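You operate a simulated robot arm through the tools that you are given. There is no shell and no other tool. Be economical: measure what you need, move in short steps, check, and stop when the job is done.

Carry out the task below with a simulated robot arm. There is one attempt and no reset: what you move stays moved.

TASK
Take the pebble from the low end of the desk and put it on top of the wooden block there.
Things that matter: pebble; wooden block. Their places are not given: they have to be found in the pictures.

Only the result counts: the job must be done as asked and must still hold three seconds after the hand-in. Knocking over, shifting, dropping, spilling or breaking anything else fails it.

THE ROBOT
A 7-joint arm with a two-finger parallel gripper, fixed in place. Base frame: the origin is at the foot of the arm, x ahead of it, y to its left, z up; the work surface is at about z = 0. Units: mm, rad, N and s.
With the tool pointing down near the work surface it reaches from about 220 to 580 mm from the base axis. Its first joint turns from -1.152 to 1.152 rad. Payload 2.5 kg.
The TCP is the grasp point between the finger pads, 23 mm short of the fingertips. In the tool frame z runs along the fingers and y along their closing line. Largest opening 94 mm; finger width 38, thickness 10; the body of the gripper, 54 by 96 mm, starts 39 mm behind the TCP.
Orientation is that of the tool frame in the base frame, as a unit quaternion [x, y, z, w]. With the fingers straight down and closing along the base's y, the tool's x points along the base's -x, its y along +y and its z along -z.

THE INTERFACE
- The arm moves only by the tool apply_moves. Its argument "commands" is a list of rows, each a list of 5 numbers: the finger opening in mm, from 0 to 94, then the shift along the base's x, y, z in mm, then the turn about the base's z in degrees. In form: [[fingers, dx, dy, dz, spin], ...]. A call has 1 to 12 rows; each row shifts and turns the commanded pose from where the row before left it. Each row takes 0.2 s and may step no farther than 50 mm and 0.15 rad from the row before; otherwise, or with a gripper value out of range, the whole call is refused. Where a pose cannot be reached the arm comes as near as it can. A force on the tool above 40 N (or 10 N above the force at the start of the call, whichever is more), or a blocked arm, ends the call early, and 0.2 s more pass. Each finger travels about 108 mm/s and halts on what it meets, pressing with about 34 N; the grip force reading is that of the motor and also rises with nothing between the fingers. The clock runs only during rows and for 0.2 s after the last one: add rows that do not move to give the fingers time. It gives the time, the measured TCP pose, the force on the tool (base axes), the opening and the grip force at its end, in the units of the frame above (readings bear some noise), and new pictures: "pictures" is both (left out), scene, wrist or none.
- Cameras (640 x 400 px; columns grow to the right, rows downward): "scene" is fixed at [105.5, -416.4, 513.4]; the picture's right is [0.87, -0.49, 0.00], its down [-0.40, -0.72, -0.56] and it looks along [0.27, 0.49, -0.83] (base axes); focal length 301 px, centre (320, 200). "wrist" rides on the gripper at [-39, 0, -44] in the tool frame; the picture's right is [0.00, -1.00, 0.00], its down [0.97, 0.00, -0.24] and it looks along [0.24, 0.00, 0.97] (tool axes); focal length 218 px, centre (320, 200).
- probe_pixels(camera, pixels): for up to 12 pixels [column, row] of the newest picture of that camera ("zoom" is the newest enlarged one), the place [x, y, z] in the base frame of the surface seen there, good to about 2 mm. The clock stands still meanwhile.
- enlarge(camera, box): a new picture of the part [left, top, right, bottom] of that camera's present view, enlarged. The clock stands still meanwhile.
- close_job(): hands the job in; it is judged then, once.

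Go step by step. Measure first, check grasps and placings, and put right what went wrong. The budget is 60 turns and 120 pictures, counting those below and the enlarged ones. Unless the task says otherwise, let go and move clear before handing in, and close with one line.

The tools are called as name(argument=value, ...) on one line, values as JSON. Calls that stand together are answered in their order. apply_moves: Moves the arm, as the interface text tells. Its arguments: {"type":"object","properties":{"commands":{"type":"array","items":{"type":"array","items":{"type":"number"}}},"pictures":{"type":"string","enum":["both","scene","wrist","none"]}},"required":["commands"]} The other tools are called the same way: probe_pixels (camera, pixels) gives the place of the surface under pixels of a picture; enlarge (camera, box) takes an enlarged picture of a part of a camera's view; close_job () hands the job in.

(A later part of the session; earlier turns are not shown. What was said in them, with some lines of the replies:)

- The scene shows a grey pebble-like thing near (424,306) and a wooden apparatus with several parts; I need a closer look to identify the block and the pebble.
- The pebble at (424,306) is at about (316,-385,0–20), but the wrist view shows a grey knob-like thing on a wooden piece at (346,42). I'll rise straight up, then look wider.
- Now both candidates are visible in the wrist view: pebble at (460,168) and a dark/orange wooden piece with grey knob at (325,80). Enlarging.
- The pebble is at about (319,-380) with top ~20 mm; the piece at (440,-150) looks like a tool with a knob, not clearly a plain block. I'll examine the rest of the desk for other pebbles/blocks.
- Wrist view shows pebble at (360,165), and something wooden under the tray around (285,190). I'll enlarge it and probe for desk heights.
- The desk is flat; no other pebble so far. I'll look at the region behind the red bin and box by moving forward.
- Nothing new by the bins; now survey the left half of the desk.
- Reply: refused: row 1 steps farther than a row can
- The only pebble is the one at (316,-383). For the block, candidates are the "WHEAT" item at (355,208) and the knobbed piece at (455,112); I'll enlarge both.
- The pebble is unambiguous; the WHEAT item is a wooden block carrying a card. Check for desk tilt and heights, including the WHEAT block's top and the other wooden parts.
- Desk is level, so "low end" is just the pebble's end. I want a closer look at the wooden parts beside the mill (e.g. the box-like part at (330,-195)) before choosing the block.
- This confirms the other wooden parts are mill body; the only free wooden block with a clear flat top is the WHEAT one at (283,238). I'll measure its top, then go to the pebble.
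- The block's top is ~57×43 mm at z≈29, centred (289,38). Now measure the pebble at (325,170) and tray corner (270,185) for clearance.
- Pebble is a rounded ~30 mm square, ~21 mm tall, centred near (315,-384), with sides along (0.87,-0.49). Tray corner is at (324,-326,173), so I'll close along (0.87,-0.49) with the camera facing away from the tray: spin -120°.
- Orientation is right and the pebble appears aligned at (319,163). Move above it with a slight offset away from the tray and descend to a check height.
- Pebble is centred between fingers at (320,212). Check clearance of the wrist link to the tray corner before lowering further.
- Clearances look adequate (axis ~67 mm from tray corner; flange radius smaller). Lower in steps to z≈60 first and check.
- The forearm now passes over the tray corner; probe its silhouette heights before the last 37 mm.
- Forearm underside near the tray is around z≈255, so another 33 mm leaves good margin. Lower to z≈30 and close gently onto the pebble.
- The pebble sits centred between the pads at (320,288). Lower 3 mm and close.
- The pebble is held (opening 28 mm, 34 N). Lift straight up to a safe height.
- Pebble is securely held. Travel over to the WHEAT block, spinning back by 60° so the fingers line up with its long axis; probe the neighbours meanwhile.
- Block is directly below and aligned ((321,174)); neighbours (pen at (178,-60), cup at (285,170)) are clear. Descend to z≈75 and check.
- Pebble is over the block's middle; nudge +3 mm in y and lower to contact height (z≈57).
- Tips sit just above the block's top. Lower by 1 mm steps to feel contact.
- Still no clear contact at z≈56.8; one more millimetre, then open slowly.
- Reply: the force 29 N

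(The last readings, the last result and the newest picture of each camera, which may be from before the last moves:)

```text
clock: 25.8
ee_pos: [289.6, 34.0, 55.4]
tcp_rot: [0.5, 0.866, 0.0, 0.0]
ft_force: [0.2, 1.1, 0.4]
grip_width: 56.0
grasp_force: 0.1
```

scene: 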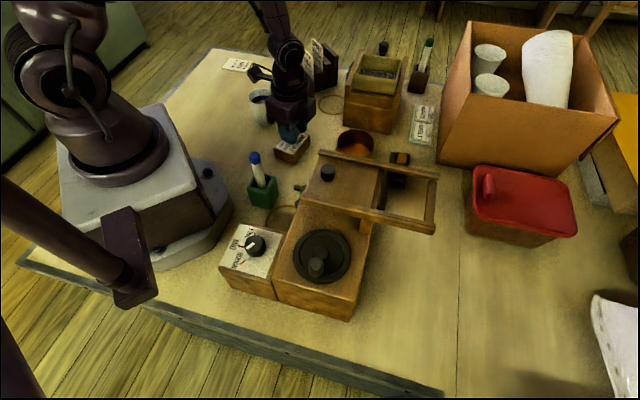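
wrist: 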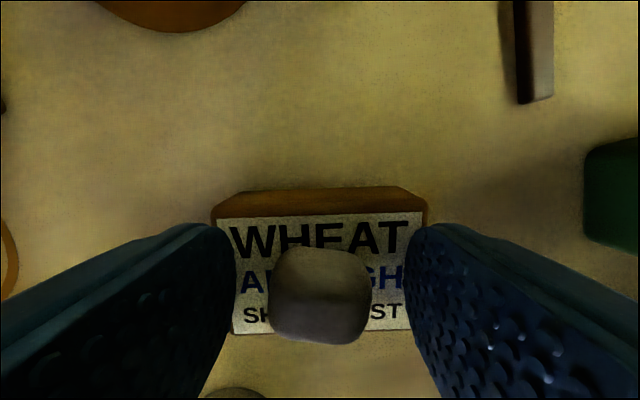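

The pebble made contact (28 N) and now rests on the block's top with the fingers clear. Rise straight up.

apply_moves(commands=[[60, 0, 0, 15, 0], [60, 0, 0, 40, 0], [60, 0, 0, 45, 0], [60, 0, 0, 45, 0], [60, 0, 0, 45, 0], [60, 0, 0, 40, 0]], pictures="both")

enlarge(camera="scene", box=[260, 110, 330, 170])

enlarge(camera="wrist", box=[280, 140, 370, 220])

```text
clock: 27.2
ee_pos: [291.4, 31.8, 287.0]
tcp_rot: [0.5, 0.866, -0.001, 0.0]
ft_force: [0.0, 1.0, 0.1]
grip_width: 59.9
grasp_force: 0.0
```

scene: 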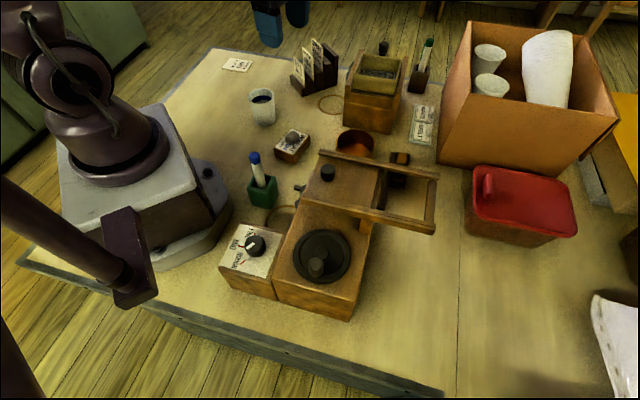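
wrist: 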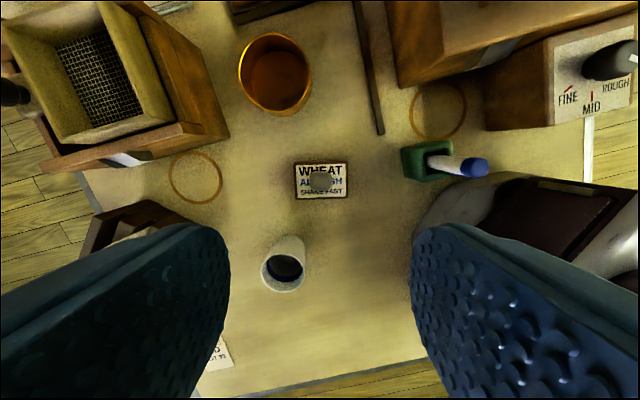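

```text
6.67 times, centred on (295, 140) of scene
```

zoom: 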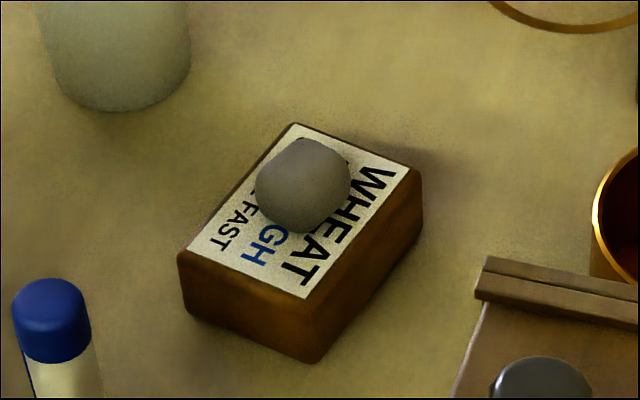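

```text
5.00 times, centred on (325, 180) of wrist
```

zoom: 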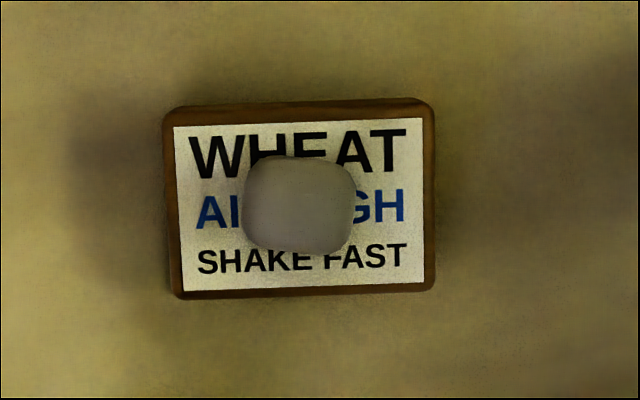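

The pebble rests centred on the block ((292,137) in the scene), the block is where it was, and the gripper is well clear, so I am handing in.

close_job()

```text
The job is handed in.
```

The pebble is resting centred on the wooden block with the "WHEAT" card on top. I took that to be the block you meant, because it was the only loose one with a clear flat top. Nothing else looked shifted in the last pictures.
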